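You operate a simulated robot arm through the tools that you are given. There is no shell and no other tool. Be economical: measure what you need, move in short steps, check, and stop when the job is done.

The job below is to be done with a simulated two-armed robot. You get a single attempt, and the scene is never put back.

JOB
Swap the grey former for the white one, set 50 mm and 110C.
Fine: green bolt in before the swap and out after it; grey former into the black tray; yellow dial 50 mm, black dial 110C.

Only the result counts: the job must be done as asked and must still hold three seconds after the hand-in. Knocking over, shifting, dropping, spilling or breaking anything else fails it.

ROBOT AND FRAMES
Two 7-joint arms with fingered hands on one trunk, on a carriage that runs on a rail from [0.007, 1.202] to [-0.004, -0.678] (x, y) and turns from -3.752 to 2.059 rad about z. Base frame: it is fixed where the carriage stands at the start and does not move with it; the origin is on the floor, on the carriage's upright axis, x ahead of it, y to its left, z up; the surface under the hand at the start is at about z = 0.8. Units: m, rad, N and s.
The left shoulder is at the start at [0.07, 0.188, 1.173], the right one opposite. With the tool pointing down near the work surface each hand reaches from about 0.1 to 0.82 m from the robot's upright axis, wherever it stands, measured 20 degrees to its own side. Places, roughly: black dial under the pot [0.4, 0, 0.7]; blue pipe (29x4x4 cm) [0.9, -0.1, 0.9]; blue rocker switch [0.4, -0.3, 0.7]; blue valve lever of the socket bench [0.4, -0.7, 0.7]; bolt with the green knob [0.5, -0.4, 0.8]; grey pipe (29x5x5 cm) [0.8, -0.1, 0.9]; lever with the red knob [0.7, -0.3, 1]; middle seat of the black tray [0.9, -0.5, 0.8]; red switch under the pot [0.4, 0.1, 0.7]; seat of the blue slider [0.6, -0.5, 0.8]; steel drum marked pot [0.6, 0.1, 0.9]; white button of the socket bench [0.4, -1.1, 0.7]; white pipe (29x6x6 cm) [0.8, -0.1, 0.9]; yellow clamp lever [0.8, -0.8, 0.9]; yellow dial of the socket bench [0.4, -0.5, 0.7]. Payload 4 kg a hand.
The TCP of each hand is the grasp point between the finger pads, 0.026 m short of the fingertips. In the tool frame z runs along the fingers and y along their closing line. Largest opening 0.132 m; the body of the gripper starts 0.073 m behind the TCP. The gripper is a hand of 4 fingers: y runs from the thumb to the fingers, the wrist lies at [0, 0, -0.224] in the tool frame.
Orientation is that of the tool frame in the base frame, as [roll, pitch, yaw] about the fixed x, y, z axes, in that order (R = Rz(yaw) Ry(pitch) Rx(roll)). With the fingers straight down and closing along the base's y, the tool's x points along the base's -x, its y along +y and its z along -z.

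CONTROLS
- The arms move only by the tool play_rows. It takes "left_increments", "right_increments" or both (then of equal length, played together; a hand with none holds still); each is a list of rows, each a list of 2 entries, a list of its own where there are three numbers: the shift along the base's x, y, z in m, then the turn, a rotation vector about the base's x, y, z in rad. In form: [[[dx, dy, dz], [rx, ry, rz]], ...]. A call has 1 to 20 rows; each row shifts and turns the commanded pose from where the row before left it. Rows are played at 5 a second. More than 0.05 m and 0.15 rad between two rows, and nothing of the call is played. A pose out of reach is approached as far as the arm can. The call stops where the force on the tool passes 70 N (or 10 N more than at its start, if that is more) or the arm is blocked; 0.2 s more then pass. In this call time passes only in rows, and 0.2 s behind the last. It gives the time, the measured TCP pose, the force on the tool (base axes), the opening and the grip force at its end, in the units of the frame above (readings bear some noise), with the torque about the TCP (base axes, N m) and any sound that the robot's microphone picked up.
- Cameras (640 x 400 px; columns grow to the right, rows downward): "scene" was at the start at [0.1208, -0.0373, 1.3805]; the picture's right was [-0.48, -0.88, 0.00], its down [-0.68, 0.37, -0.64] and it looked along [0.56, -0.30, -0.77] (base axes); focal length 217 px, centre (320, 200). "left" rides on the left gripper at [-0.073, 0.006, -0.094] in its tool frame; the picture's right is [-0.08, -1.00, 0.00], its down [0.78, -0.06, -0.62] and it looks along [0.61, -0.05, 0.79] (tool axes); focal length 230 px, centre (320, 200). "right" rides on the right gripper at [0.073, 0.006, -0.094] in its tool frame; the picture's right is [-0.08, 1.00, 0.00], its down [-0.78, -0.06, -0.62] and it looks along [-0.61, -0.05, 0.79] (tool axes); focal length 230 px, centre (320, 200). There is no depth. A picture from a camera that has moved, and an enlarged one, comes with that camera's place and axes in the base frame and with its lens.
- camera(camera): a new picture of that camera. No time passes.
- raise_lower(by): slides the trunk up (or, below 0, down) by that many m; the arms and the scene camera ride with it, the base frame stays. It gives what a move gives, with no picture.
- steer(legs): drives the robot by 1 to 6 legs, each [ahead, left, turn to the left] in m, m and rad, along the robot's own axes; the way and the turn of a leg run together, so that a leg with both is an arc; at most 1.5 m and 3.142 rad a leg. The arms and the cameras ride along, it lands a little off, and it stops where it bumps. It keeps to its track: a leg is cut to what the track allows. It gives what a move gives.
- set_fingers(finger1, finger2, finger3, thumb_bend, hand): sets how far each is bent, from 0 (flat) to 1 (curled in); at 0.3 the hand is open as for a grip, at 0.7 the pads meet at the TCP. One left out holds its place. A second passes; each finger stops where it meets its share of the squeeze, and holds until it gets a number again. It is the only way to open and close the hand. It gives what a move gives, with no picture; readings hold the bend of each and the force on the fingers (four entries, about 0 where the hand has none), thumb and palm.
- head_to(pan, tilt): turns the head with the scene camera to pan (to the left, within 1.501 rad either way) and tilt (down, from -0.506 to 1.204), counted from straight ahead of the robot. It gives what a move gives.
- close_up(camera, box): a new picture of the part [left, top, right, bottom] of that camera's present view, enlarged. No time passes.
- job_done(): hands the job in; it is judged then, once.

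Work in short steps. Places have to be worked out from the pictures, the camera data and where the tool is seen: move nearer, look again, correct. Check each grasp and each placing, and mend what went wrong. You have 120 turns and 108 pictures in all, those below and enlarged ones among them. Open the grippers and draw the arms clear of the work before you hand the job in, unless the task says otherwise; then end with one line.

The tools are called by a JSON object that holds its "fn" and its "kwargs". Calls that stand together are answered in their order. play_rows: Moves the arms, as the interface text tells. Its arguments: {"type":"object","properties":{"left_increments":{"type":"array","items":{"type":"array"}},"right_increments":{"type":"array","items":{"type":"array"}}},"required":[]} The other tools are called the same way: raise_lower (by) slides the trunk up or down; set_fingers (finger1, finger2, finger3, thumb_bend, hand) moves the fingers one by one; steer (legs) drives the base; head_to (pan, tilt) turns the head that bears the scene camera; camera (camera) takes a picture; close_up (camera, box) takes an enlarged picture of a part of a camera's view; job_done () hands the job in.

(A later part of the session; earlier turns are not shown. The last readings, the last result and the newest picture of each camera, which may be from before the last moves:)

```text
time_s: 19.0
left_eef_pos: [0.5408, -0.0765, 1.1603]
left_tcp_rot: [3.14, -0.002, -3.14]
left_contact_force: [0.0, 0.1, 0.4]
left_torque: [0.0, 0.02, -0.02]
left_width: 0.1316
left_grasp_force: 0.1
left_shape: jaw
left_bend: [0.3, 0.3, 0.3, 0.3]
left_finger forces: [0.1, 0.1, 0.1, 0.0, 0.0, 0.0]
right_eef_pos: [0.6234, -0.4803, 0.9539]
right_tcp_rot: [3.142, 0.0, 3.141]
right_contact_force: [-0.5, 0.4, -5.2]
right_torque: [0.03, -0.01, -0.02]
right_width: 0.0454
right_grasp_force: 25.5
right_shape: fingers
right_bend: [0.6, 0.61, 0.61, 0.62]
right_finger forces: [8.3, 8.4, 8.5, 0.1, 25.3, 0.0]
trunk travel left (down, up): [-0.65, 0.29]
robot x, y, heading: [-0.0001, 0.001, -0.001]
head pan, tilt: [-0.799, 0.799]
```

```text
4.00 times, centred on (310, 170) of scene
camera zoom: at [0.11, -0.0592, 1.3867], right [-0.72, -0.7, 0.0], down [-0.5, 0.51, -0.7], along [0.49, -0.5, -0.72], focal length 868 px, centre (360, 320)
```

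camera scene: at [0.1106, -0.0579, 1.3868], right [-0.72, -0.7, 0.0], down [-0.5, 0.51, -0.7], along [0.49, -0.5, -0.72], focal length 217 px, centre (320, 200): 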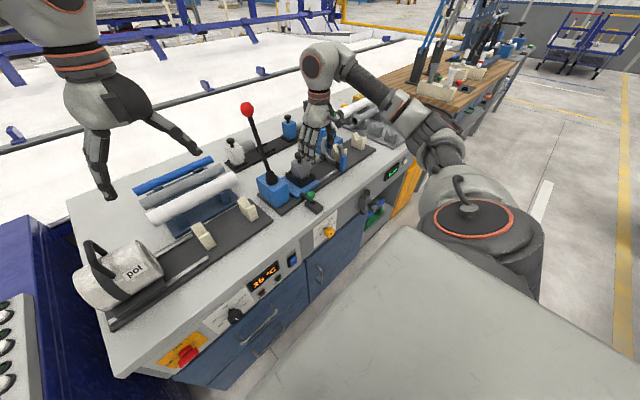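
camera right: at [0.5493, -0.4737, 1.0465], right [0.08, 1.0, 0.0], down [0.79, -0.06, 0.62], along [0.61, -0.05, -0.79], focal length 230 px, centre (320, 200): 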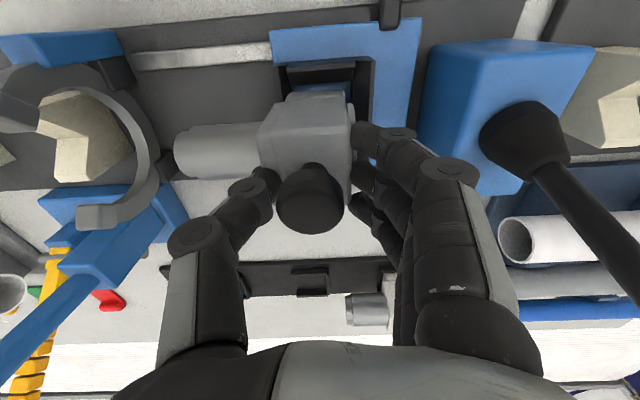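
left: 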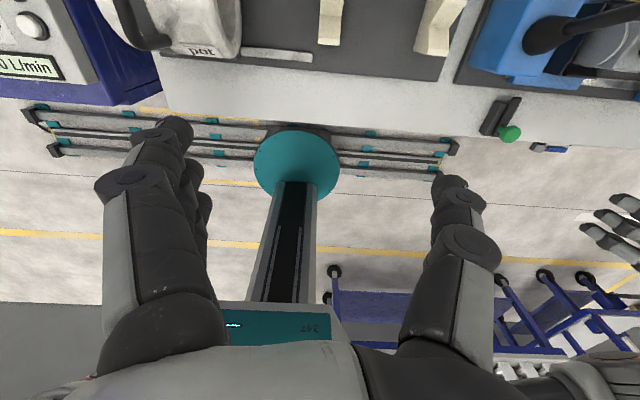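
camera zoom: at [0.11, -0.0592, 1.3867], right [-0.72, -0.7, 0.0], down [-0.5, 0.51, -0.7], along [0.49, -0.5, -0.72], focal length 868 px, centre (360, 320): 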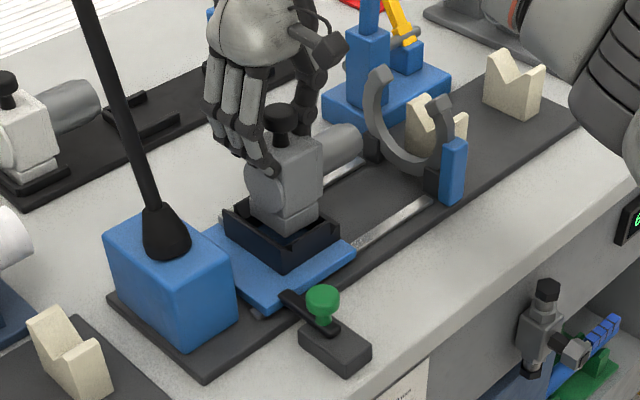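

The grey former lifts cleanly (≈5 N). The tray at x≈.9 is out of reach from here, so I'll raise, retract, then drive to y≈-.5 while turning left so the right shoulder comes forward.

{"fn": "play_rows", "kwargs": {"right_increments": [[[0, 0, 0.03], [0, 0, 0]], [[0, 0, 0.04], [0, 0, 0]], [[0, 0, 0.04], [0, 0, 0]], [[-0.02, 0, 0.04], [0, 0, 0]], [[-0.03, -0.005, 0.03], [0, 0, 0]], [[-0.04, -0.005, 0.015], [0, 0, 0]], [[-0.04, -0.01, 0], [0, 0, 0]], [[-0.03, -0.01, 0], [0, 0, 0]]], "left_increments": [[[0, 0, 0.03], [0, 0, 0]], [[0, 0, 0.02], [0, 0, 0]], [[-0.02, 0, 0.02], [0, 0, 0]], [[-0.02, 0, 0.02], [0, 0, 0]], [[-0.02, 0, 0], [0, 0, 0]], [[-0.02, 0, 0], [0, 0, 0]], [[-0.02, 0, 0], [0, 0, 0]], [[-0.02, 0, 0], [0, 0, 0]]]}}

{"fn": "camera", "kwargs": {"camera": "scene"}}

{"fn": "camera", "kwargs": {"camera": "right"}}

```text
time_s: 20.8
left_eef_pos: [0.4175, -0.0754, 1.2486]
left_tcp_rot: [3.141, -0.001, 3.141]
left_contact_force: [-0.6, 0.3, 0.3]
left_torque: [0.0, -0.02, 0.0]
left_width: 0.1319
left_grasp_force: 0.1
left_shape: jaw
left_bend: [0.3, 0.3, 0.3, 0.3]
left_finger forces: [0.0, 0.1, 0.0, 0.0, 0.1, 0.0]
right_eef_pos: [0.4622, -0.5093, 1.1474]
right_tcp_rot: [3.139, 0.001, -3.141]
right_contact_force: [0.4, 0.3, -5.5]
right_torque: [0.05, -0.02, 0.01]
right_width: 0.045
right_grasp_force: 25.6
right_shape: fingers
right_bend: [0.6, 0.61, 0.61, 0.62]
right_finger forces: [8.2, 8.4, 8.5, 0.1, 25.3, 0.1]
trunk travel left (down, up): [-0.65, 0.29]
robot x, y, heading: [0.0013, -0.0005, 0.003]
head pan, tilt: [-0.799, 0.799]
```

```text
77 pictures are left
camera scene: at [0.1086, -0.0598, 1.3869], right [-0.72, -0.7, 0.0], down [-0.5, 0.51, -0.7], along [0.49, -0.5, -0.72], focal length 217 px, centre (320, 200)
```

scene: 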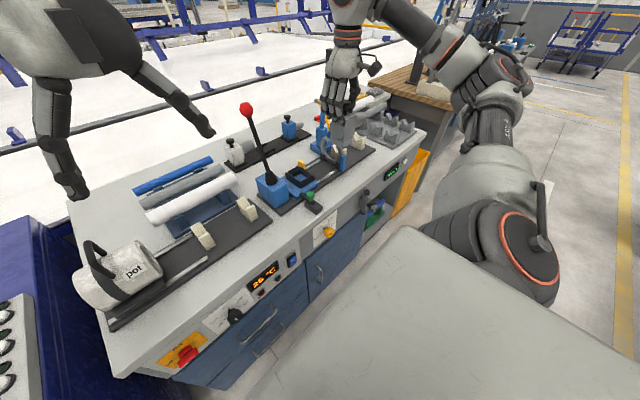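

```text
76 pictures are left
camera right: at [0.3885, -0.5049, 1.2396], right [0.08, 1.0, 0.0], down [0.78, -0.06, 0.62], along [0.62, -0.05, -0.79], focal length 230 px, centre (320, 200)
```

right: 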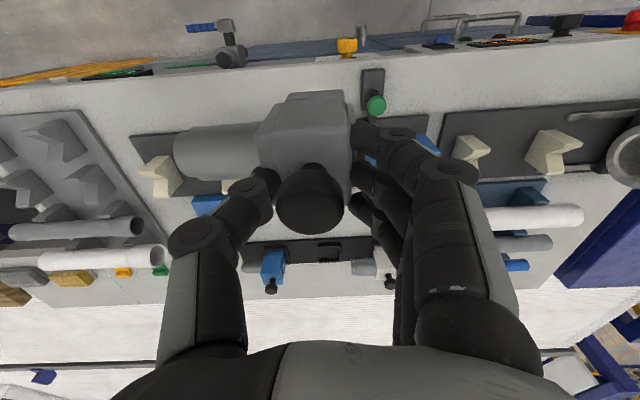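

Held firmly and all clear. I drive the first two arc legs.

{"fn": "steer", "kwargs": {"legs": [[-0.025, -0.168, 0.3], [-0.074, -0.153, 0.3]]}}

{"fn": "camera", "kwargs": {"camera": "scene"}}

{"fn": "camera", "kwargs": {"camera": "right"}}

```text
time_s: 23.4
left_eef_pos: [0.3859, -0.1656, 1.2484]
left_tcp_rot: [-3.142, -0.002, -2.536]
left_contact_force: [0.9, -0.2, -0.3]
left_torque: [-0.01, -0.04, -0.02]
left_width: 0.1322
left_grasp_force: 0.1
left_shape: jaw
left_bend: [0.3, 0.3, 0.3, 0.3]
left_finger forces: [0.0, 0.0, 0.1, 0.1, 0.0, 0.1]
right_eef_pos: [0.6692, -0.4983, 1.1473]
right_tcp_rot: [-3.141, -0.002, -2.539]
right_contact_force: [0.5, -0.2, -5.2]
right_torque: [0.02, 0.02, 0.01]
right_width: 0.0452
right_grasp_force: 24.8
right_shape: fingers
right_bend: [0.6, 0.61, 0.61, 0.62]
right_finger forces: [8.2, 8.3, 8.4, 0.1, 25.0, 0.1]
trunk travel left (down, up): [-0.65, 0.29]
robot x, y, heading: [0.0002, -0.3443, 0.599]
head pan, tilt: [-0.799, 0.799]
```

```text
75 pictures are left
camera scene: at [0.1223, -0.33, 1.3867], right [-0.2, -0.98, 0.0], down [-0.7, 0.14, -0.7], along [0.68, -0.14, -0.72], focal length 217 px, centre (320, 200)
```

scene: 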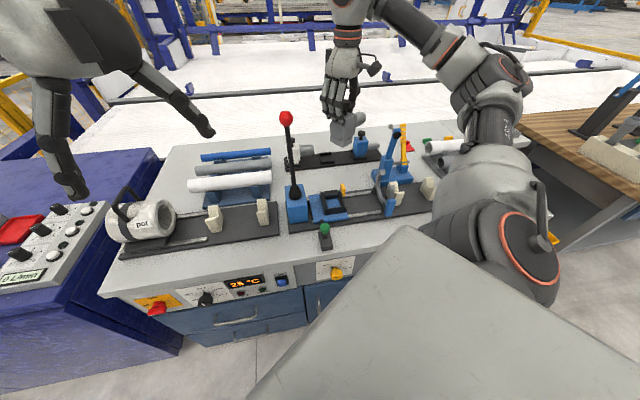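

```text
74 pictures are left
camera right: at [0.6049, -0.5357, 1.2397], right [-0.5, 0.87, 0.0], down [0.68, 0.4, 0.62], along [0.53, 0.31, -0.79], focal length 230 px, centre (320, 200)
```

right: 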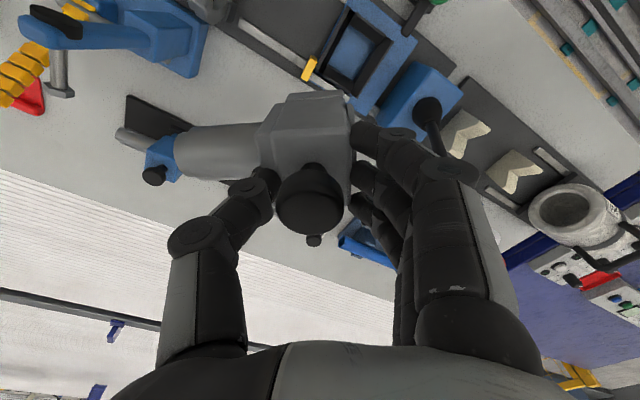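

Clean. One more arc leg, then I turn the tool back by -0.9 rad about z.

{"fn": "steer", "kwargs": {"legs": [[-0.116, -0.124, 0.3]]}}

{"fn": "play_rows", "kwargs": {"right_increments": [[[0, 0, 0], [0, 0, -0.15]], [[0, 0, 0], [0, 0, -0.15]], [[0, 0, 0], [0, 0, -0.15]], [[0, 0, 0], [0, 0, -0.15]], [[0, 0, 0], [0, 0, -0.15]], [[0, 0, 0], [0, 0, -0.15]]]}}

{"fn": "camera", "kwargs": {"camera": "scene"}}

{"fn": "camera", "kwargs": {"camera": "right"}}

```text
time_s: 24.8
left_eef_pos: [0.3159, -0.2209, 1.2489]
left_tcp_rot: [3.141, -0.002, -2.236]
left_contact_force: [0.2, -0.3, 0.2]
left_torque: [0.0, -0.01, 0.01]
left_width: 0.1319
left_grasp_force: 0.1
left_shape: jaw
left_bend: [0.3, 0.3, 0.3, 0.3]
left_finger forces: [0.1, 0.0, 0.1, 0.1, 0.0, 0.1]
right_eef_pos: [0.6838, -0.4551, 1.1456]
right_tcp_rot: [3.14, -0.001, -2.235]
right_contact_force: [-0.3, 0.8, -4.6]
right_torque: [0.02, 0.01, -0.02]
right_width: 0.0452
right_grasp_force: 25.0
right_shape: fingers
right_bend: [0.6, 0.61, 0.61, 0.62]
right_finger forces: [8.2, 8.3, 8.4, 0.0, 24.9, 0.0]
trunk travel left (down, up): [-0.65, 0.29]
robot x, y, heading: [-0.0057, -0.5098, 0.909]
head pan, tilt: [-0.799, 0.799]
```

```text
time_s: 26.2
left_eef_pos: [0.3147, -0.2219, 1.249]
left_tcp_rot: [3.141, 0.001, -2.235]
left_contact_force: [0.6, -0.2, 0.0]
left_torque: [-0.01, 0.0, 0.0]
left_width: 0.1321
left_grasp_force: 0.0
left_shape: jaw
left_bend: [0.3, 0.3, 0.3, 0.3]
left_finger forces: [0.0, 0.0, 0.0, 0.0, 0.0, 0.0]
right_eef_pos: [0.6843, -0.455, 1.1456]
right_tcp_rot: [3.14, 0.0, -3.137]
right_contact_force: [0.4, -0.2, -5.1]
right_torque: [0.05, -0.01, 0.01]
right_width: 0.0452
right_grasp_force: 24.8
right_shape: fingers
right_bend: [0.6, 0.61, 0.61, 0.62]
right_finger forces: [8.3, 8.3, 8.4, 0.0, 24.9, 0.0]
trunk travel left (down, up): [-0.65, 0.29]
robot x, y, heading: [-0.0043, -0.5069, 0.911]
head pan, tilt: [-0.799, 0.799]
```

```text
73 pictures are left
camera scene: at [0.1124, -0.4603, 1.3867], right [0.11, -0.99, 0.0], down [-0.71, -0.08, -0.7], along [0.69, 0.07, -0.72], focal length 217 px, centre (320, 200)
```

scene: 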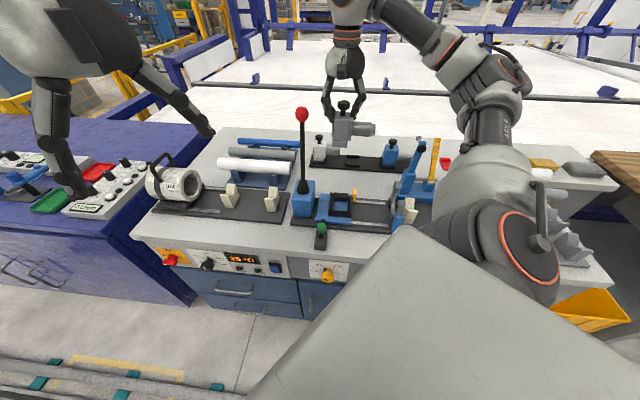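

```text
72 pictures are left
camera right: at [0.6106, -0.4505, 1.2389], right [0.07, 1.0, 0.0], down [0.79, -0.06, 0.62], along [0.61, -0.04, -0.79], focal length 230 px, centre (320, 200)
```

right: 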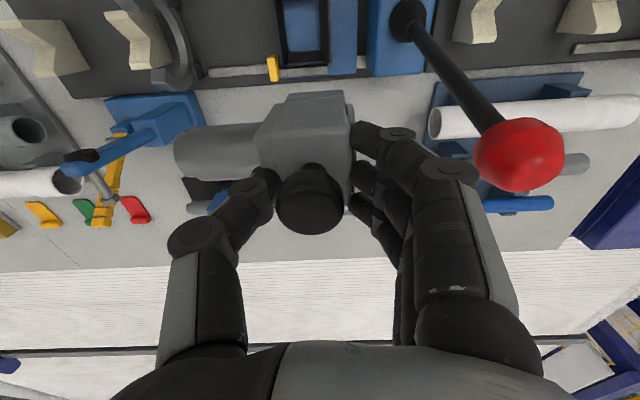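

I move toward the tray (x .80, y -.52) at height, watching the reach, and look.

{"fn": "play_rows", "kwargs": {"right_increments": [[[0.03, -0.03, 0], [0, 0, 0]], [[0.03, -0.03, 0], [0, 0, 0]], [[0.04, 0, 0], [0, 0, 0]], [[0.04, 0, 0], [0, 0, 0]]]}}

{"fn": "camera", "kwargs": {"camera": "right"}}

{"fn": "close_up", "kwargs": {"camera": "scene", "box": [290, 90, 450, 190]}}

```text
time_s: 27.2
left_eef_pos: [0.3158, -0.2215, 1.2488]
left_tcp_rot: [3.139, -0.001, -2.234]
left_contact_force: [-0.3, -0.2, -0.1]
left_torque: [-0.01, 0.01, 0.0]
left_width: 0.1318
left_grasp_force: 0.0
left_shape: jaw
left_bend: [0.3, 0.3, 0.3, 0.3]
left_finger forces: [0.0, 0.0, 0.1, 0.0, 0.0, 0.0]
right_eef_pos: [0.8266, -0.5137, 1.1436]
right_tcp_rot: [-3.141, -0.001, -3.134]
right_contact_force: [0.3, 0.0, -5.5]
right_torque: [0.06, -0.04, 0.01]
right_width: 0.0455
right_grasp_force: 25.5
right_shape: fingers
right_bend: [0.6, 0.61, 0.61, 0.62]
right_finger forces: [8.3, 8.3, 8.7, 0.0, 25.4, 0.1]
trunk travel left (down, up): [-0.65, 0.29]
robot x, y, heading: [-0.0052, -0.51, 0.91]
head pan, tilt: [-0.799, 0.799]
```

```text
71 pictures are left
camera right: at [0.7527, -0.5098, 1.2365], right [0.07, 1.0, 0.0], down [0.79, -0.05, 0.61], along [0.61, -0.04, -0.79], focal length 230 px, centre (320, 200)
```

right: 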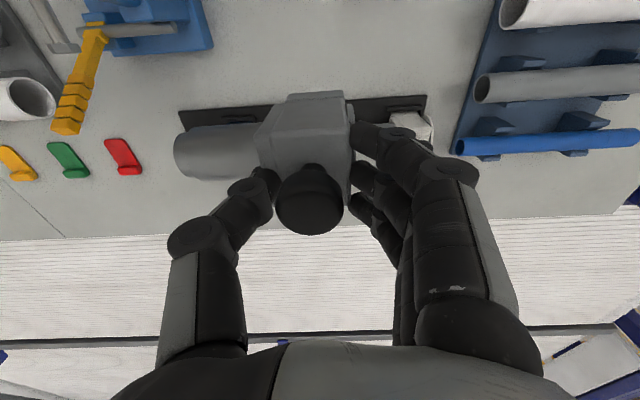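

```text
4.00 times, centred on (370, 140) of scene
camera zoom: at [0.1137, -0.46, 1.3866], right [0.11, -0.99, 0.0], down [-0.71, -0.08, -0.7], along [0.69, 0.07, -0.72], focal length 868 px, centre (120, 440)
```

zoom: 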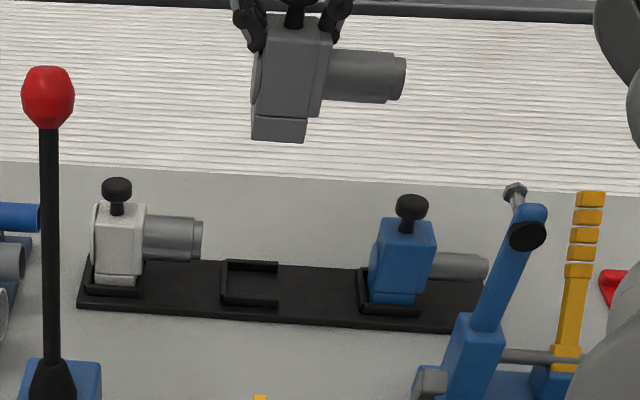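

The tray seats are clear now: I triangulate the middle seat's knob position to ≈[.928,-.522,.916]. I test whether the arm reaches x≈.92 at height.

{"fn": "play_rows", "kwargs": {"right_increments": [[[0.03, 0, -0.02], [0, 0, 0]], [[0.03, 0, -0.02], [0, 0, 0]], [[0.025, 0, -0.02], [0, 0, 0]], [[0.015, 0, 0], [0, 0, 0]]]}}

{"fn": "camera", "kwargs": {"camera": "right"}}

{"fn": "close_up", "kwargs": {"camera": "scene", "box": [290, 90, 450, 190]}}

```text
time_s: 28.2
left_eef_pos: [0.3145, -0.2229, 1.2494]
left_tcp_rot: [3.14, -0.002, -2.234]
left_contact_force: [-0.1, 0.1, -0.7]
left_torque: [-0.01, 0.0, 0.02]
left_width: 0.132
left_grasp_force: 0.0
left_shape: jaw
left_bend: [0.3, 0.3, 0.3, 0.3]
left_finger forces: [0.0, 0.0, 0.0, 0.0, 0.1, 0.0]
right_eef_pos: [0.9237, -0.5159, 1.0855]
right_tcp_rot: [3.141, -0.001, -3.136]
right_contact_force: [-0.4, 0.6, -4.5]
right_torque: [0.03, -0.03, -0.02]
right_width: 0.0452
right_grasp_force: 25.3
right_shape: fingers
right_bend: [0.6, 0.61, 0.61, 0.62]
right_finger forces: [8.5, 8.3, 8.6, 0.1, 25.5, 0.0]
trunk travel left (down, up): [-0.65, 0.29]
robot x, y, heading: [-0.0029, -0.509, 0.911]
head pan, tilt: [-0.799, 0.799]
```

```text
69 pictures are left
camera right: at [0.8495, -0.5108, 1.1786], right [0.07, 1.0, 0.0], down [0.79, -0.05, 0.62], along [0.61, -0.04, -0.79], focal length 230 px, centre (320, 200)
```

right: 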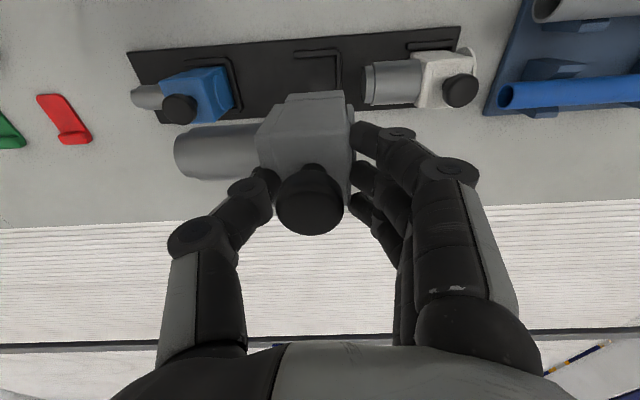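

```text
4.00 times, centred on (370, 140) of scene
camera zoom: at [0.1126, -0.4591, 1.3866], right [0.11, -0.99, 0.0], down [-0.71, -0.08, -0.7], along [0.69, 0.07, -0.72], focal length 868 px, centre (120, 440)
```

zoom: 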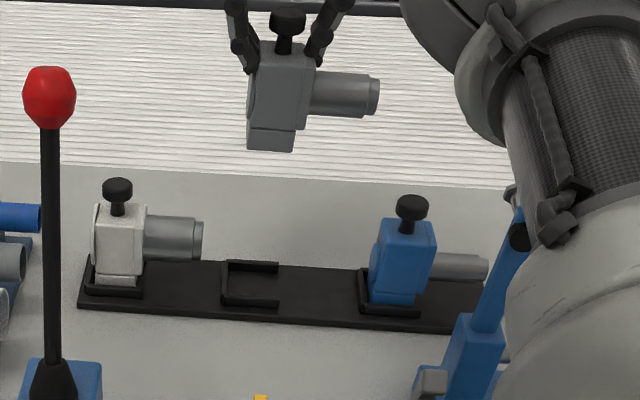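

Reach is fine. Refined seat: knob target x≈.912, y≈-.520; held knob at [.925,-.521], so I shift x -.012 and descend in stages, watching the arm near the blue lever.

{"fn": "play_rows", "kwargs": {"right_increments": [[[-0.012, 0.0, 0], [0, 0, 0]], [[0, 0, -0.03], [0, 0, 0]], [[0, 0, -0.03], [0, 0, 0]], [[0, 0, -0.025], [0, 0, 0]]]}}

{"fn": "camera", "kwargs": {"camera": "right"}}

{"fn": "camera", "kwargs": {"camera": "scene"}}

{"fn": "close_up", "kwargs": {"camera": "scene", "box": [290, 90, 450, 190]}}

```text
time_s: 29.2
left_eef_pos: [0.3155, -0.2228, 1.2493]
left_tcp_rot: [3.139, 0.0, -2.235]
left_contact_force: [0.2, -0.6, 0.2]
left_torque: [0.01, 0.01, 0.0]
left_width: 0.1318
left_grasp_force: 0.0
left_shape: jaw
left_bend: [0.3, 0.3, 0.3, 0.3]
left_finger forces: [0.0, 0.0, 0.0, 0.0, 0.1, 0.1]
right_eef_pos: [0.9122, -0.5155, 1.0019]
right_tcp_rot: [-3.14, -0.003, -3.135]
right_contact_force: [0.5, 0.6, -4.8]
right_torque: [0.04, -0.02, 0.03]
right_width: 0.0451
right_grasp_force: 25.6
right_shape: fingers
right_bend: [0.6, 0.61, 0.61, 0.62]
right_finger forces: [8.5, 8.2, 8.7, 0.1, 25.7, 0.0]
trunk travel left (down, up): [-0.65, 0.29]
robot x, y, heading: [-0.0008, -0.507, 0.908]
head pan, tilt: [-0.799, 0.799]
```

```text
67 pictures are left
camera right: at [0.839, -0.5112, 1.0944], right [0.07, 1.0, 0.0], down [0.79, -0.06, 0.62], along [0.61, -0.04, -0.79], focal length 230 px, centre (320, 200)
```

right: 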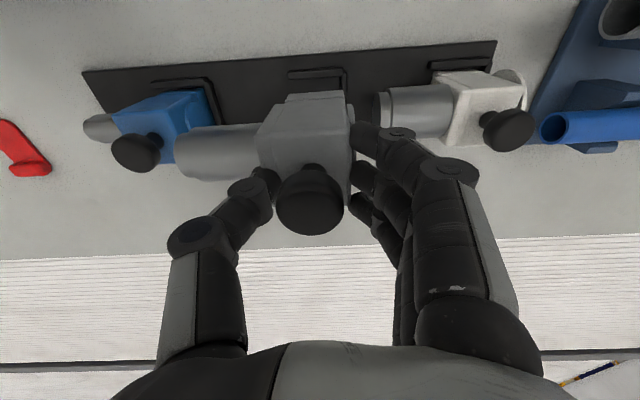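

```text
66 pictures are left
camera scene: at [0.113, -0.4606, 1.3867], right [0.11, -0.99, 0.0], down [-0.71, -0.08, -0.7], along [0.69, 0.07, -0.72], focal length 217 px, centre (320, 200)
```

scene: 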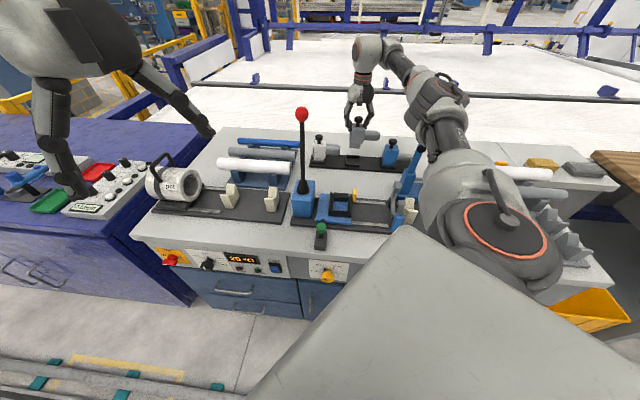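

```text
4.00 times, centred on (370, 140) of scene
camera zoom: at [0.113, -0.4606, 1.3867], right [0.11, -0.99, 0.0], down [-0.71, -0.08, -0.7], along [0.69, 0.07, -0.72], focal length 868 px, centre (120, 440)
```

zoom: 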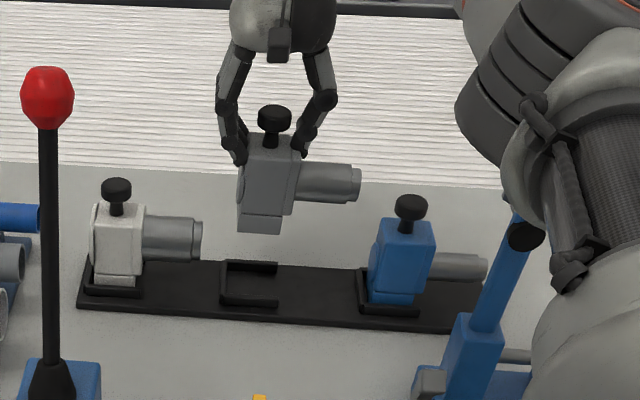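

Alignment looks good (x within 1–2 mm, y about 2 mm off). The forearm is close above the blue lever, so I raise the trunk 0.1 to lift the elbow, then lower the hand again.

{"fn": "raise_lower", "kwargs": {"by": 0.1}}

{"fn": "play_rows", "kwargs": {"right_increments": [[[0, -0.002, -0.04], [0, 0, -0.006]], [[0, 0, -0.04], [0, 0, 0]], [[0, 0, -0.02], [0, 0, 0]]]}}

{"fn": "camera", "kwargs": {"camera": "scene"}}

{"fn": "camera", "kwargs": {"camera": "right"}}

```text
time_s: 30.5
left_eef_pos: [0.3154, -0.222, 1.3484]
left_tcp_rot: [-3.141, -0.003, -2.234]
left_contact_force: [-0.5, 0.3, -0.7]
left_torque: [0.01, 0.03, -0.02]
left_width: 0.1317
left_grasp_force: 0.0
left_shape: jaw
left_bend: [0.3, 0.3, 0.3, 0.3]
left_finger forces: [0.0, 0.1, 0.1, 0.0, 0.0, 0.0]
right_eef_pos: [0.9125, -0.5168, 1.1013]
right_tcp_rot: [3.141, -0.001, -3.134]
right_contact_force: [0.0, -1.1, -4.9]
right_torque: [0.06, -0.04, -0.01]
right_width: 0.0452
right_grasp_force: 25.6
right_shape: fingers
right_bend: [0.6, 0.61, 0.61, 0.62]
right_finger forces: [8.5, 8.4, 8.7, 0.1, 25.6, 0.1]
trunk travel left (down, up): [-0.75, 0.19]
robot x, y, heading: [-0.0035, -0.5069, 0.905]
head pan, tilt: [-0.799, 0.799]
```

```text
time_s: 31.3
left_eef_pos: [0.3152, -0.223, 1.3489]
left_tcp_rot: [3.142, -0.001, -2.234]
left_contact_force: [0.7, 0.2, -0.1]
left_torque: [0.02, -0.01, 0.03]
left_width: 0.1317
left_grasp_force: 0.1
left_shape: jaw
left_bend: [0.3, 0.3, 0.3, 0.3]
left_finger forces: [0.0, 0.0, 0.1, 0.0, 0.1, 0.0]
right_eef_pos: [0.913, -0.5184, 1.0013]
right_tcp_rot: [-3.142, 0.0, -3.141]
right_contact_force: [-0.7, 0.3, -4.5]
right_torque: [0.07, -0.01, -0.01]
right_width: 0.0452
right_grasp_force: 25.9
right_shape: fingers
right_bend: [0.6, 0.61, 0.61, 0.62]
right_finger forces: [8.5, 8.3, 8.7, 0.0, 25.5, 0.0]
trunk travel left (down, up): [-0.75, 0.19]
robot x, y, heading: [-0.003, -0.5086, 0.912]
head pan, tilt: [-0.799, 0.799]
```

```text
64 pictures are left
camera scene: at [0.1123, -0.4601, 1.4868], right [0.11, -0.99, 0.0], down [-0.71, -0.08, -0.7], along [0.69, 0.07, -0.72], focal length 217 px, centre (320, 200)
```

scene: 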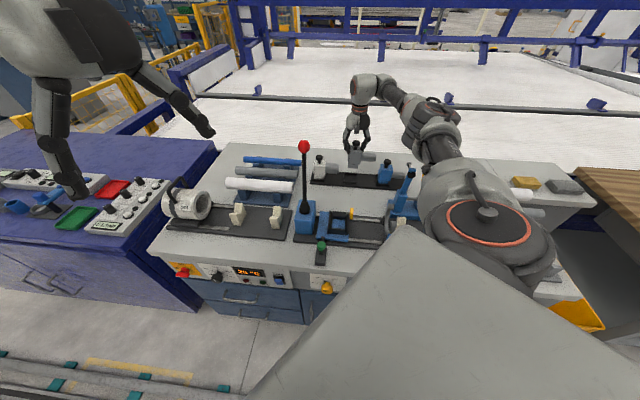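

```text
63 pictures are left
camera right: at [0.8391, -0.5135, 1.0938], right [0.08, 1.0, 0.0], down [0.79, -0.06, 0.62], along [0.61, -0.05, -0.79], focal length 230 px, centre (320, 200)
```

right: 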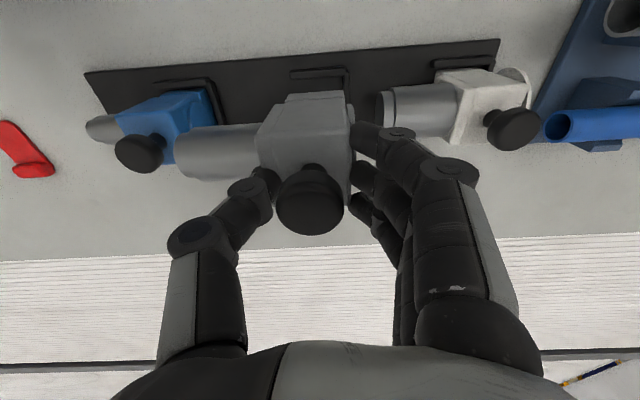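

The arm is clear of the lever now. I lower to just above the seat and look.

{"fn": "play_rows", "kwargs": {"right_increments": [[[0, 0, -0.02], [0, 0, 0]], [[0, 0, -0.015], [0, 0, 0]]]}}

{"fn": "camera", "kwargs": {"camera": "right"}}

{"fn": "close_up", "kwargs": {"camera": "scene", "box": [300, 120, 420, 200]}}

```text
time_s: 31.9
left_eef_pos: [0.3149, -0.2229, 1.3487]
left_tcp_rot: [-3.141, -0.002, -2.235]
left_contact_force: [-0.3, -0.2, 0.0]
left_torque: [-0.02, 0.01, 0.0]
left_width: 0.1317
left_grasp_force: 0.1
left_shape: jaw
left_bend: [0.3, 0.3, 0.3, 0.3]
left_finger forces: [0.0, 0.0, 0.0, 0.0, 0.1, 0.1]
right_eef_pos: [0.9095, -0.5171, 0.9659]
right_tcp_rot: [3.141, 0.0, -3.14]
right_contact_force: [0.1, 0.9, -4.1]
right_torque: [0.06, -0.05, 0.01]
right_width: 0.0452
right_grasp_force: 25.4
right_shape: fingers
right_bend: [0.6, 0.61, 0.61, 0.62]
right_finger forces: [8.4, 8.2, 8.7, 0.0, 25.7, 0.1]
trunk travel left (down, up): [-0.75, 0.19]
robot x, y, heading: [-0.0031, -0.5103, 0.906]
head pan, tilt: [-0.799, 0.799]
```

```text
62 pictures are left
camera right: at [0.837, -0.5122, 1.0585], right [0.08, 1.0, 0.0], down [0.79, -0.06, 0.62], along [0.61, -0.05, -0.79], focal length 230 px, centre (320, 200)
```

right: 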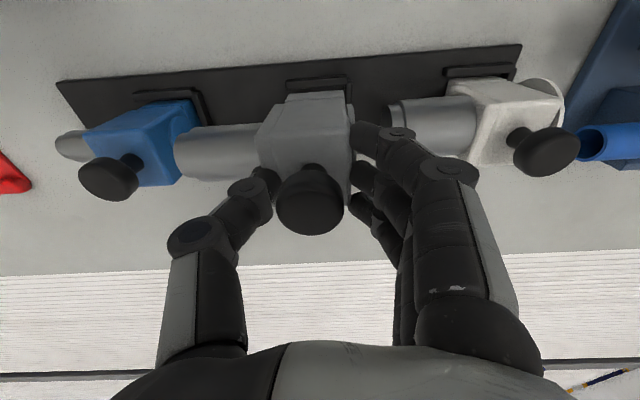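

```text
5.00 times, centred on (360, 160) of scene
camera zoom: at [0.1129, -0.4602, 1.4867], right [0.11, -0.99, 0.0], down [-0.71, -0.08, -0.7], along [0.69, 0.07, -0.72], focal length 1085 px, centre (120, 400)
```

zoom: 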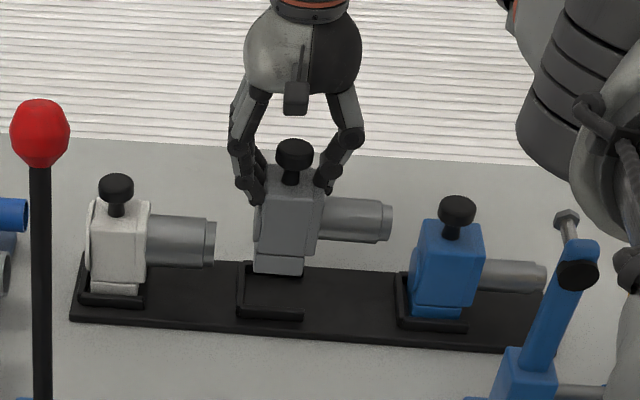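

Alignment matches neighbours. I lower slowly until contact.

{"fn": "play_rows", "kwargs": {"right_increments": [[[0.001, 0, -0.015], [0, 0, 0]], [[0, 0, -0.008], [0, 0, 0]], [[0, 0, -0.006], [0, 0, 0]]]}}

{"fn": "close_up", "kwargs": {"camera": "scene", "box": [300, 120, 420, 200]}}

{"fn": "camera", "kwargs": {"camera": "right"}}

```text
time_s: 32.7
left_eef_pos: [0.3152, -0.2225, 1.3487]
left_tcp_rot: [3.141, 0.0, -2.235]
left_contact_force: [0.2, -0.3, -0.2]
left_torque: [0.0, -0.01, 0.02]
left_width: 0.1318
left_grasp_force: 0.1
left_shape: jaw
left_bend: [0.3, 0.3, 0.3, 0.3]
left_finger forces: [0.1, 0.1, 0.0, 0.1, 0.0, 0.1]
right_eef_pos: [0.9118, -0.5163, 0.9367]
right_tcp_rot: [3.142, 0.0, -3.138]
right_contact_force: [0.0, 0.4, -5.2]
right_torque: [0.06, -0.02, -0.01]
right_width: 0.045
right_grasp_force: 25.1
right_shape: fingers
right_bend: [0.6, 0.61, 0.61, 0.62]
right_finger forces: [8.4, 8.3, 8.7, 0.1, 25.5, 0.0]
trunk travel left (down, up): [-0.75, 0.19]
robot x, y, heading: [-0.0045, -0.5107, 0.913]
head pan, tilt: [-0.799, 0.799]
```

```text
5.00 times, centred on (360, 160) of scene
camera zoom: at [0.1124, -0.4604, 1.4868], right [0.11, -0.99, 0.0], down [-0.71, -0.08, -0.7], along [0.69, 0.07, -0.72], focal length 1085 px, centre (120, 400)
```

zoom: 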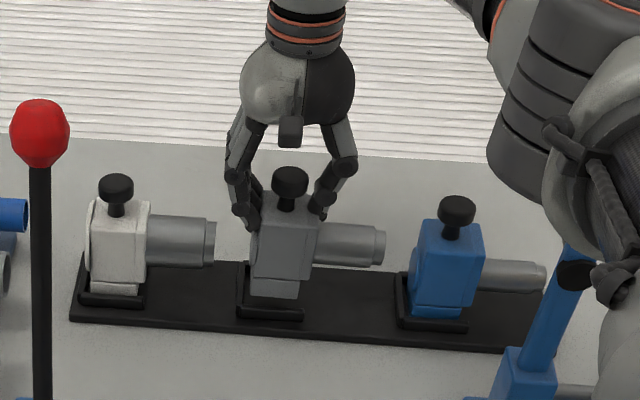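

```text
59 pictures are left
camera right: at [0.8394, -0.5117, 1.0293], right [0.08, 1.0, 0.0], down [0.79, -0.06, 0.62], along [0.61, -0.05, -0.79], focal length 230 px, centre (320, 200)
```

right: 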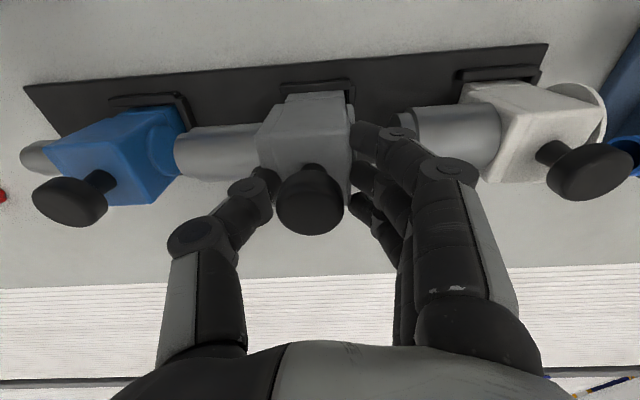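

About 1 cm left to go; I continue in 4 mm steps.

{"fn": "play_rows", "kwargs": {"right_increments": [[[0.0, -0.001, -0.004], [0, 0, 0]], [[0, 0, -0.004], [0, 0, 0]], [[0, 0, -0.004], [0, 0, 0]]]}}

{"fn": "close_up", "kwargs": {"camera": "scene", "box": [320, 130, 400, 190]}}

```text
time_s: 33.5
left_eef_pos: [0.3154, -0.2233, 1.3486]
left_tcp_rot: [-3.141, -0.001, -2.234]
left_contact_force: [-0.3, 0.1, 0.3]
left_torque: [0.0, -0.01, -0.02]
left_width: 0.132
left_grasp_force: 0.1
left_shape: jaw
left_bend: [0.3, 0.3, 0.3, 0.3]
left_finger forces: [0.1, 0.0, 0.0, 0.0, 0.0, 0.1]
right_eef_pos: [0.912, -0.5169, 0.9245]
right_tcp_rot: [-3.14, -0.003, -3.14]
right_contact_force: [0.5, -0.6, -5.1]
right_torque: [0.04, -0.05, -0.01]
right_width: 0.0452
right_grasp_force: 25.1
right_shape: fingers
right_bend: [0.6, 0.61, 0.61, 0.62]
right_finger forces: [8.3, 8.3, 8.8, 0.0, 25.5, 0.0]
trunk travel left (down, up): [-0.75, 0.19]
robot x, y, heading: [0.0002, -0.5073, 0.91]
head pan, tilt: [-0.799, 0.799]
```

```text
6.67 times, centred on (360, 160) of scene
camera zoom: at [0.1128, -0.4604, 1.4867], right [0.11, -0.99, 0.0], down [-0.71, -0.08, -0.7], along [0.69, 0.07, -0.72], focal length 1447 px, centre (53, 467)
```

zoom: 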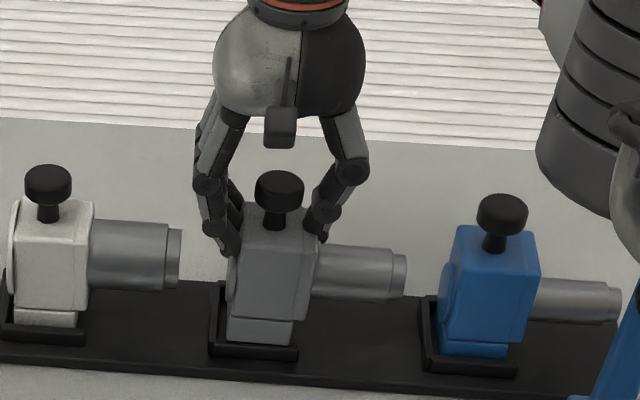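

It's entering the frame cleanly. Continue until the weight transfers.

{"fn": "play_rows", "kwargs": {"right_increments": [[[0.0, 0, -0.003], [0, 0, 0]], [[0, 0, -0.003], [0, 0, 0]], [[0, 0, -0.003], [0, 0, 0]]]}}

{"fn": "close_up", "kwargs": {"camera": "scene", "box": [320, 130, 400, 190]}}

```text
time_s: 34.3
left_eef_pos: [0.3103, -0.2218, 1.3507]
left_tcp_rot: [-3.138, 0.002, -2.232]
left_contact_force: [-0.8, 0.3, 0.6]
left_torque: [0.04, 0.05, -0.01]
left_width: 0.1322
left_grasp_force: 0.1
left_shape: jaw
left_bend: [0.3, 0.3, 0.3, 0.3]
left_finger forces: [0.0, 0.0, 0.0, 0.0, 0.0, 0.0]
right_eef_pos: [0.91, -0.517, 0.9231]
right_tcp_rot: [3.139, 0.008, -3.141]
right_contact_force: [11.6, 3.9, 29.8]
right_torque: [0.12, -0.24, -0.01]
right_width: 0.0443
right_grasp_force: 36.3
right_shape: fingers
right_bend: [0.61, 0.6, 0.64, 0.64]
right_finger forces: [11.1, 11.3, 21.9, 0.0, 27.7, 0.1]
trunk travel left (down, up): [-0.75, 0.19]
robot x, y, heading: [-0.0044, -0.5077, 0.905]
head pan, tilt: [-0.799, 0.799]
```

```text
6.67 times, centred on (360, 160) of scene
camera zoom: at [0.1069, -0.4599, 1.4877], right [0.11, -0.99, 0.0], down [-0.71, -0.08, -0.7], along [0.7, 0.07, -0.71], focal length 1447 px, centre (53, 467)
```

zoom: 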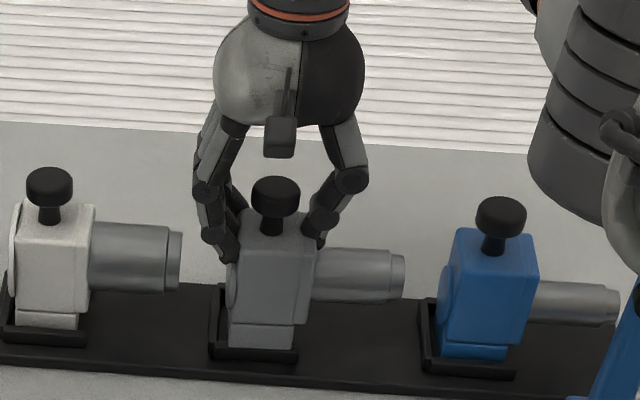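

Contact with a +x reaction: the base rests on the near bar. I lift 4 mm, shift +x 4 mm, and retry.

{"fn": "play_rows", "kwargs": {"right_increments": [[[0.0, 0, 0.012], [0, 0, 0]], [[0.004, 0, 0], [0, 0, 0]], [[0, 0, -0.004], [0, 0, 0]], [[0, 0, -0.003], [0, 0, 0]], [[0, 0, -0.003], [0, 0, 0]], [[0, 0, -0.003], [0, 0, 0]], [[0, 0, -0.003], [0, 0, 0]]]}}

{"fn": "close_up", "kwargs": {"camera": "scene", "box": [320, 130, 400, 190]}}

```text
time_s: 35.9
left_eef_pos: [0.3088, -0.2227, 1.3507]
left_tcp_rot: [-3.137, 0.002, -2.236]
left_contact_force: [-0.2, -0.2, -0.5]
left_torque: [-0.01, 0.01, 0.0]
left_width: 0.132
left_grasp_force: 0.0
left_shape: jaw
left_bend: [0.3, 0.3, 0.3, 0.3]
left_finger forces: [0.1, 0.0, 0.0, 0.0, 0.0, 0.1]
right_eef_pos: [0.914, -0.5173, 0.922]
right_tcp_rot: [3.138, 0.009, -3.141]
right_contact_force: [16.3, 1.7, 42.9]
right_torque: [0.03, -0.38, 0.0]
right_width: 0.0441
right_grasp_force: 38.6
right_shape: fingers
right_bend: [0.62, 0.62, 0.64, 0.65]
right_finger forces: [11.0, 11.1, 25.4, 0.0, 29.8, 0.0]
trunk travel left (down, up): [-0.75, 0.19]
robot x, y, heading: [-0.0043, -0.5062, 0.906]
head pan, tilt: [-0.799, 0.799]
```

```text
6.67 times, centred on (360, 160) of scene
camera zoom: at [0.1049, -0.4599, 1.4879], right [0.11, -0.99, 0.0], down [-0.71, -0.08, -0.7], along [0.7, 0.07, -0.71], focal length 1447 px, centre (53, 467)
```

zoom: 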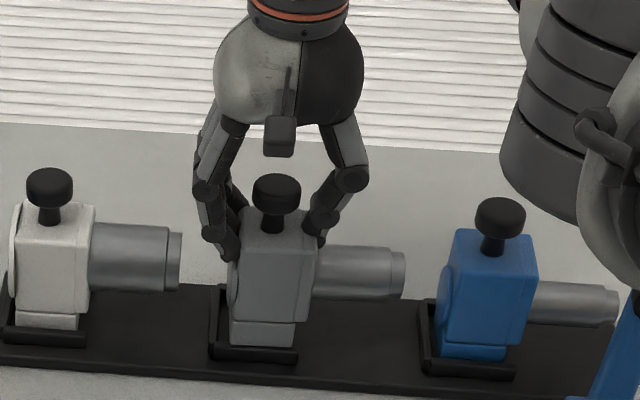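

Still held up about 6–8 mm. I look from the hand camera to compare with the neighbours' seating.

{"fn": "camera", "kwargs": {"camera": "right"}}

{"fn": "close_up", "kwargs": {"camera": "right", "box": [80, 60, 340, 220]}}

```text
55 pictures are left
camera right: at [0.8396, -0.5129, 1.0135], right [0.08, 1.0, 0.01], down [0.78, -0.06, 0.62], along [0.62, -0.04, -0.78], focal length 230 px, centre (320, 200)
```

right: 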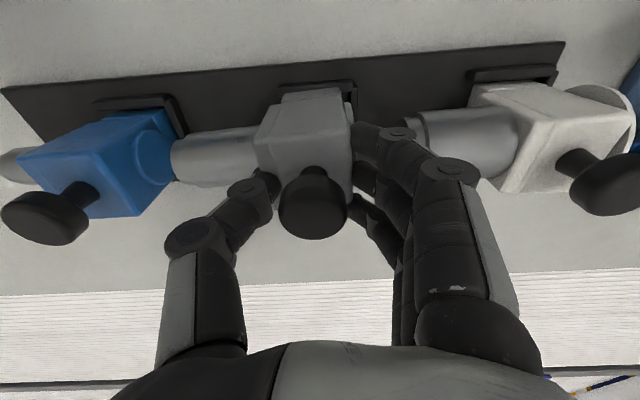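

```text
2.46 times, centred on (210, 140) of right
camera zoom: at [0.8396, -0.5129, 1.0135], right [0.08, 1.0, 0.01], down [0.78, -0.06, 0.62], along [0.62, -0.04, -0.78], focal length 566 px, centre (591, 348)
```

zoom: 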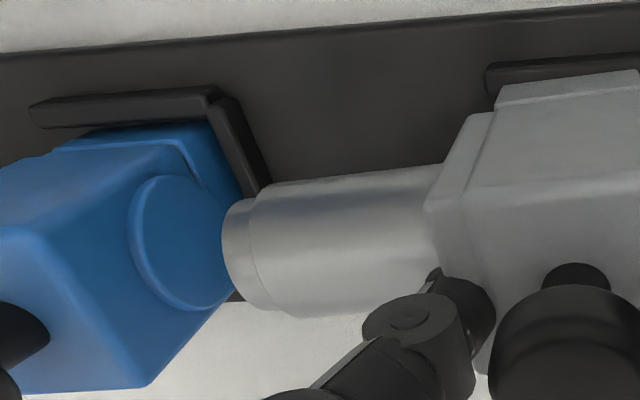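

The base's near edge overlaps the near bar by ~5 mm. I lift, shift +x 6 mm and retry.

{"fn": "play_rows", "kwargs": {"right_increments": [[[0.0, 0, 0.016], [0, 0, 0]], [[0.006, 0, 0], [0, 0, 0]], [[0, 0, -0.006], [0, 0, 0]], [[0, 0, -0.004], [0, 0, 0]], [[0, 0, -0.003], [0, 0, 0]], [[0, 0, -0.003], [0, 0, 0]], [[0, 0, -0.003], [0, 0, 0]]]}}

{"fn": "close_up", "kwargs": {"camera": "scene", "box": [320, 130, 400, 190]}}

{"fn": "close_up", "kwargs": {"camera": "right", "box": [80, 60, 400, 220]}}

```text
time_s: 37.5
left_eef_pos: [0.3122, -0.2227, 1.3501]
left_tcp_rot: [-3.14, 0.0, -2.234]
left_contact_force: [-0.4, 0.1, 0.8]
left_torque: [0.0, 0.01, 0.02]
left_width: 0.1321
left_grasp_force: 0.1
left_shape: jaw
left_bend: [0.3, 0.3, 0.3, 0.3]
left_finger forces: [0.0, 0.1, 0.0, 0.1, 0.0, 0.0]
right_eef_pos: [0.9212, -0.5185, 0.9112]
right_tcp_rot: [-3.141, 0.002, -3.14]
right_contact_force: [2.8, -0.1, 3.0]
right_torque: [0.03, -0.08, 0.05]
right_width: 0.0445
right_grasp_force: 30.1
right_shape: fingers
right_bend: [0.62, 0.61, 0.63, 0.65]
right_finger forces: [8.7, 9.6, 17.8, 0.0, 24.5, 0.1]
trunk travel left (down, up): [-0.75, 0.19]
robot x, y, heading: [-0.0006, -0.5038, 0.904]
head pan, tilt: [-0.799, 0.799]
```

```text
6.67 times, centred on (360, 160) of scene
camera zoom: at [0.1102, -0.4604, 1.4871], right [0.11, -0.99, 0.0], down [-0.71, -0.08, -0.7], along [0.69, 0.07, -0.72], focal length 1447 px, centre (53, 467)
```

zoom: 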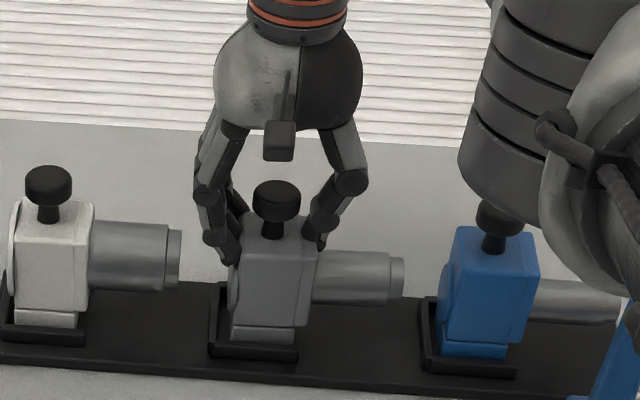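

```text
2.00 times, centred on (240, 140) of right
camera zoom: at [0.8477, -0.5138, 1.0037], right [0.08, 1.0, 0.0], down [0.78, -0.06, 0.62], along [0.62, -0.05, -0.79], focal length 460 px, centre (480, 320)
```

zoom: 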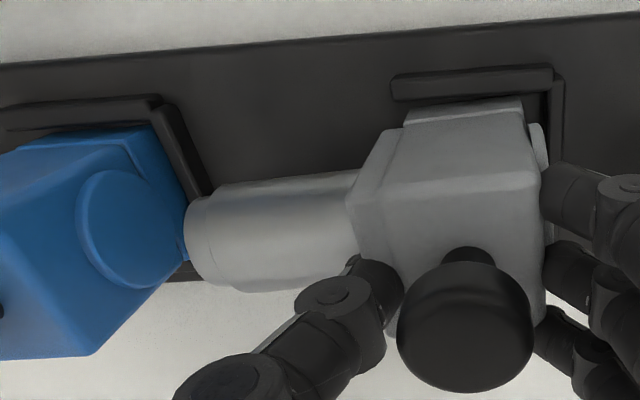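

It dropped in (z .911). I press a few mm to confirm it's at the bottom.

{"fn": "play_rows", "kwargs": {"right_increments": [[[0.0, 0, -0.003], [0, 0, 0]], [[0, 0, -0.003], [0, 0, 0]]]}}

{"fn": "close_up", "kwargs": {"camera": "scene", "box": [320, 130, 400, 190]}}

```text
time_s: 38.1
left_eef_pos: [0.3106, -0.2217, 1.3512]
left_tcp_rot: [-3.139, 0.0, -2.235]
left_contact_force: [0.6, -0.5, -0.3]
left_torque: [-0.01, 0.0, -0.07]
left_width: 0.1316
left_grasp_force: 0.1
left_shape: jaw
left_bend: [0.3, 0.3, 0.3, 0.3]
left_finger forces: [0.1, 0.0, 0.0, 0.0, 0.0, 0.0]
right_eef_pos: [0.9212, -0.5188, 0.9089]
right_tcp_rot: [3.139, 0.007, 3.141]
right_contact_force: [12.8, 0.3, 33.2]
right_torque: [0.01, -0.39, 0.0]
right_width: 0.0444
right_grasp_force: 36.0
right_shape: fingers
right_bend: [0.62, 0.62, 0.64, 0.65]
right_finger forces: [9.8, 10.3, 23.6, 0.0, 28.2, 0.1]
trunk travel left (down, up): [-0.75, 0.19]
robot x, y, heading: [-0.0045, -0.505, 0.909]
head pan, tilt: [-0.799, 0.799]
```

```text
6.67 times, centred on (360, 160) of scene
camera zoom: at [0.1068, -0.46, 1.4877], right [0.11, -0.99, 0.0], down [-0.71, -0.08, -0.7], along [0.7, 0.07, -0.71], focal length 1447 px, centre (53, 467)
```

zoom: 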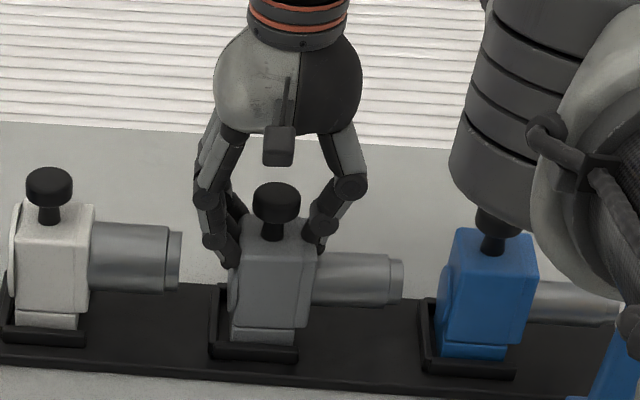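

Seated firmly at z≈.909. I relieve the force and open just slightly, then rise.

{"fn": "play_rows", "kwargs": {"right_increments": [[[0.0, 0, 0.005], [0, 0, 0]]]}}

{"fn": "set_fingers", "kwargs": {"hand": "right", "finger1": 0.55, "finger2": 0.55, "finger3": 0.55, "thumb_bend": 0.55}}

{"fn": "play_rows", "kwargs": {"right_increments": [[[0.0, 0, 0.01], [0, 0, 0]], [[0.0, 0, 0.03], [0, 0, 0]], [[0.0, 0, 0.04], [0, 0, 0]], [[-0.02, 0, 0.04], [0, 0, 0]], [[-0.02, 0.02, 0.02], [0, 0, 0]]]}}

{"fn": "camera", "kwargs": {"camera": "right"}}

{"fn": "close_up", "kwargs": {"camera": "scene", "box": [300, 120, 420, 200]}}

```text
time_s: 38.5
left_eef_pos: [0.312, -0.2223, 1.3494]
left_tcp_rot: [-3.141, 0.001, -2.235]
left_contact_force: [0.1, -0.6, -0.2]
left_torque: [0.02, 0.0, 0.0]
left_width: 0.1318
left_grasp_force: 0.1
left_shape: jaw
left_bend: [0.3, 0.3, 0.3, 0.3]
left_finger forces: [0.0, 0.0, 0.0, 0.1, 0.0, 0.0]
right_eef_pos: [0.9197, -0.5184, 0.9112]
right_tcp_rot: [3.142, -0.001, -3.137]
right_contact_force: [1.5, 2.0, 11.8]
right_torque: [0.06, -0.04, 0.03]
right_width: 0.0442
right_grasp_force: 32.4
right_shape: fingers
right_bend: [0.62, 0.62, 0.64, 0.65]
right_finger forces: [9.9, 10.8, 18.8, 0.1, 26.0, 0.0]
trunk travel left (down, up): [-0.75, 0.19]
robot x, y, heading: [-0.0032, -0.5098, 0.907]
head pan, tilt: [-0.799, 0.799]
```

```text
time_s: 39.5
left_eef_pos: [0.3141, -0.2232, 1.3487]
left_tcp_rot: [-3.141, 0.002, -2.235]
left_contact_force: [0.0, 0.3, -0.4]
left_torque: [-0.01, 0.0, 0.0]
left_width: 0.1319
left_grasp_force: 0.0
left_shape: jaw
left_bend: [0.3, 0.3, 0.3, 0.3]
left_finger forces: [0.1, 0.0, 0.1, 0.0, 0.1, 0.1]
right_eef_pos: [0.9211, -0.5189, 0.9119]
right_tcp_rot: [3.141, -0.001, -3.141]
right_contact_force: [0.8, -0.9, 3.8]
right_torque: [-0.19, -0.01, -0.15]
right_width: 0.0528
right_grasp_force: 2.9
right_shape: fingers
right_bend: [0.55, 0.55, 0.57, 0.56]
right_finger forces: [0.1, 0.1, 2.0, 0.0, 4.4, 0.1]
trunk travel left (down, up): [-0.75, 0.19]
robot x, y, heading: [-0.001, -0.5071, 0.908]
head pan, tilt: [-0.799, 0.799]
```

```text
time_s: 40.7
left_eef_pos: [0.3137, -0.2223, 1.3485]
left_tcp_rot: [-3.14, 0.0, -2.235]
left_contact_force: [-0.2, 0.2, 0.0]
left_torque: [-0.02, 0.0, 0.02]
left_width: 0.1318
left_grasp_force: 0.1
left_shape: jaw
left_bend: [0.3, 0.3, 0.3, 0.3]
left_finger forces: [0.0, 0.1, 0.0, 0.0, 0.0, 0.0]
right_eef_pos: [0.8839, -0.4978, 1.0495]
right_tcp_rot: [3.141, -0.002, -3.139]
right_contact_force: [-0.1, -0.2, -0.4]
right_torque: [-0.03, -0.01, 0.0]
right_width: 0.0538
right_grasp_force: 0.1
right_shape: fingers
right_bend: [0.55, 0.55, 0.55, 0.55]
right_finger forces: [0.0, 0.0, 0.0, 0.0, 0.0, 0.1]
trunk travel left (down, up): [-0.75, 0.19]
robot x, y, heading: [-0.0014, -0.5064, 0.91]
head pan, tilt: [-0.799, 0.799]
```

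```text
50 pictures are left
camera right: at [0.8104, -0.4925, 1.1432], right [0.08, 1.0, 0.0], down [0.78, -0.06, 0.62], along [0.62, -0.05, -0.79], focal length 230 px, centre (320, 200)
```

right: 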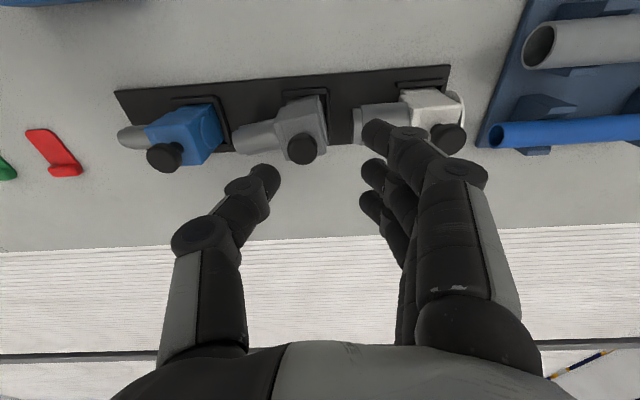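

```text
5.00 times, centred on (360, 160) of scene
camera zoom: at [0.1109, -0.4593, 1.4868], right [0.11, -0.99, 0.0], down [-0.71, -0.08, -0.7], along [0.69, 0.07, -0.72], focal length 1085 px, centre (120, 400)
```

zoom: 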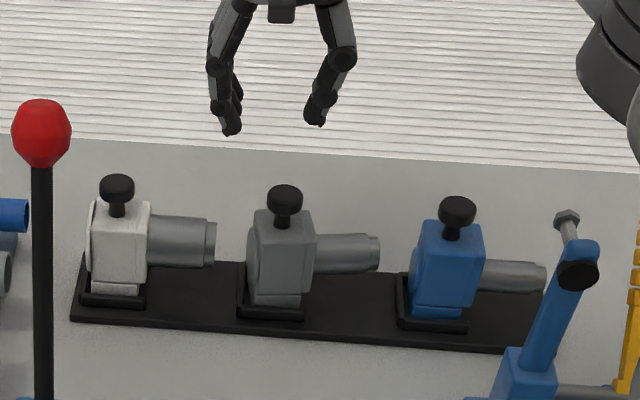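

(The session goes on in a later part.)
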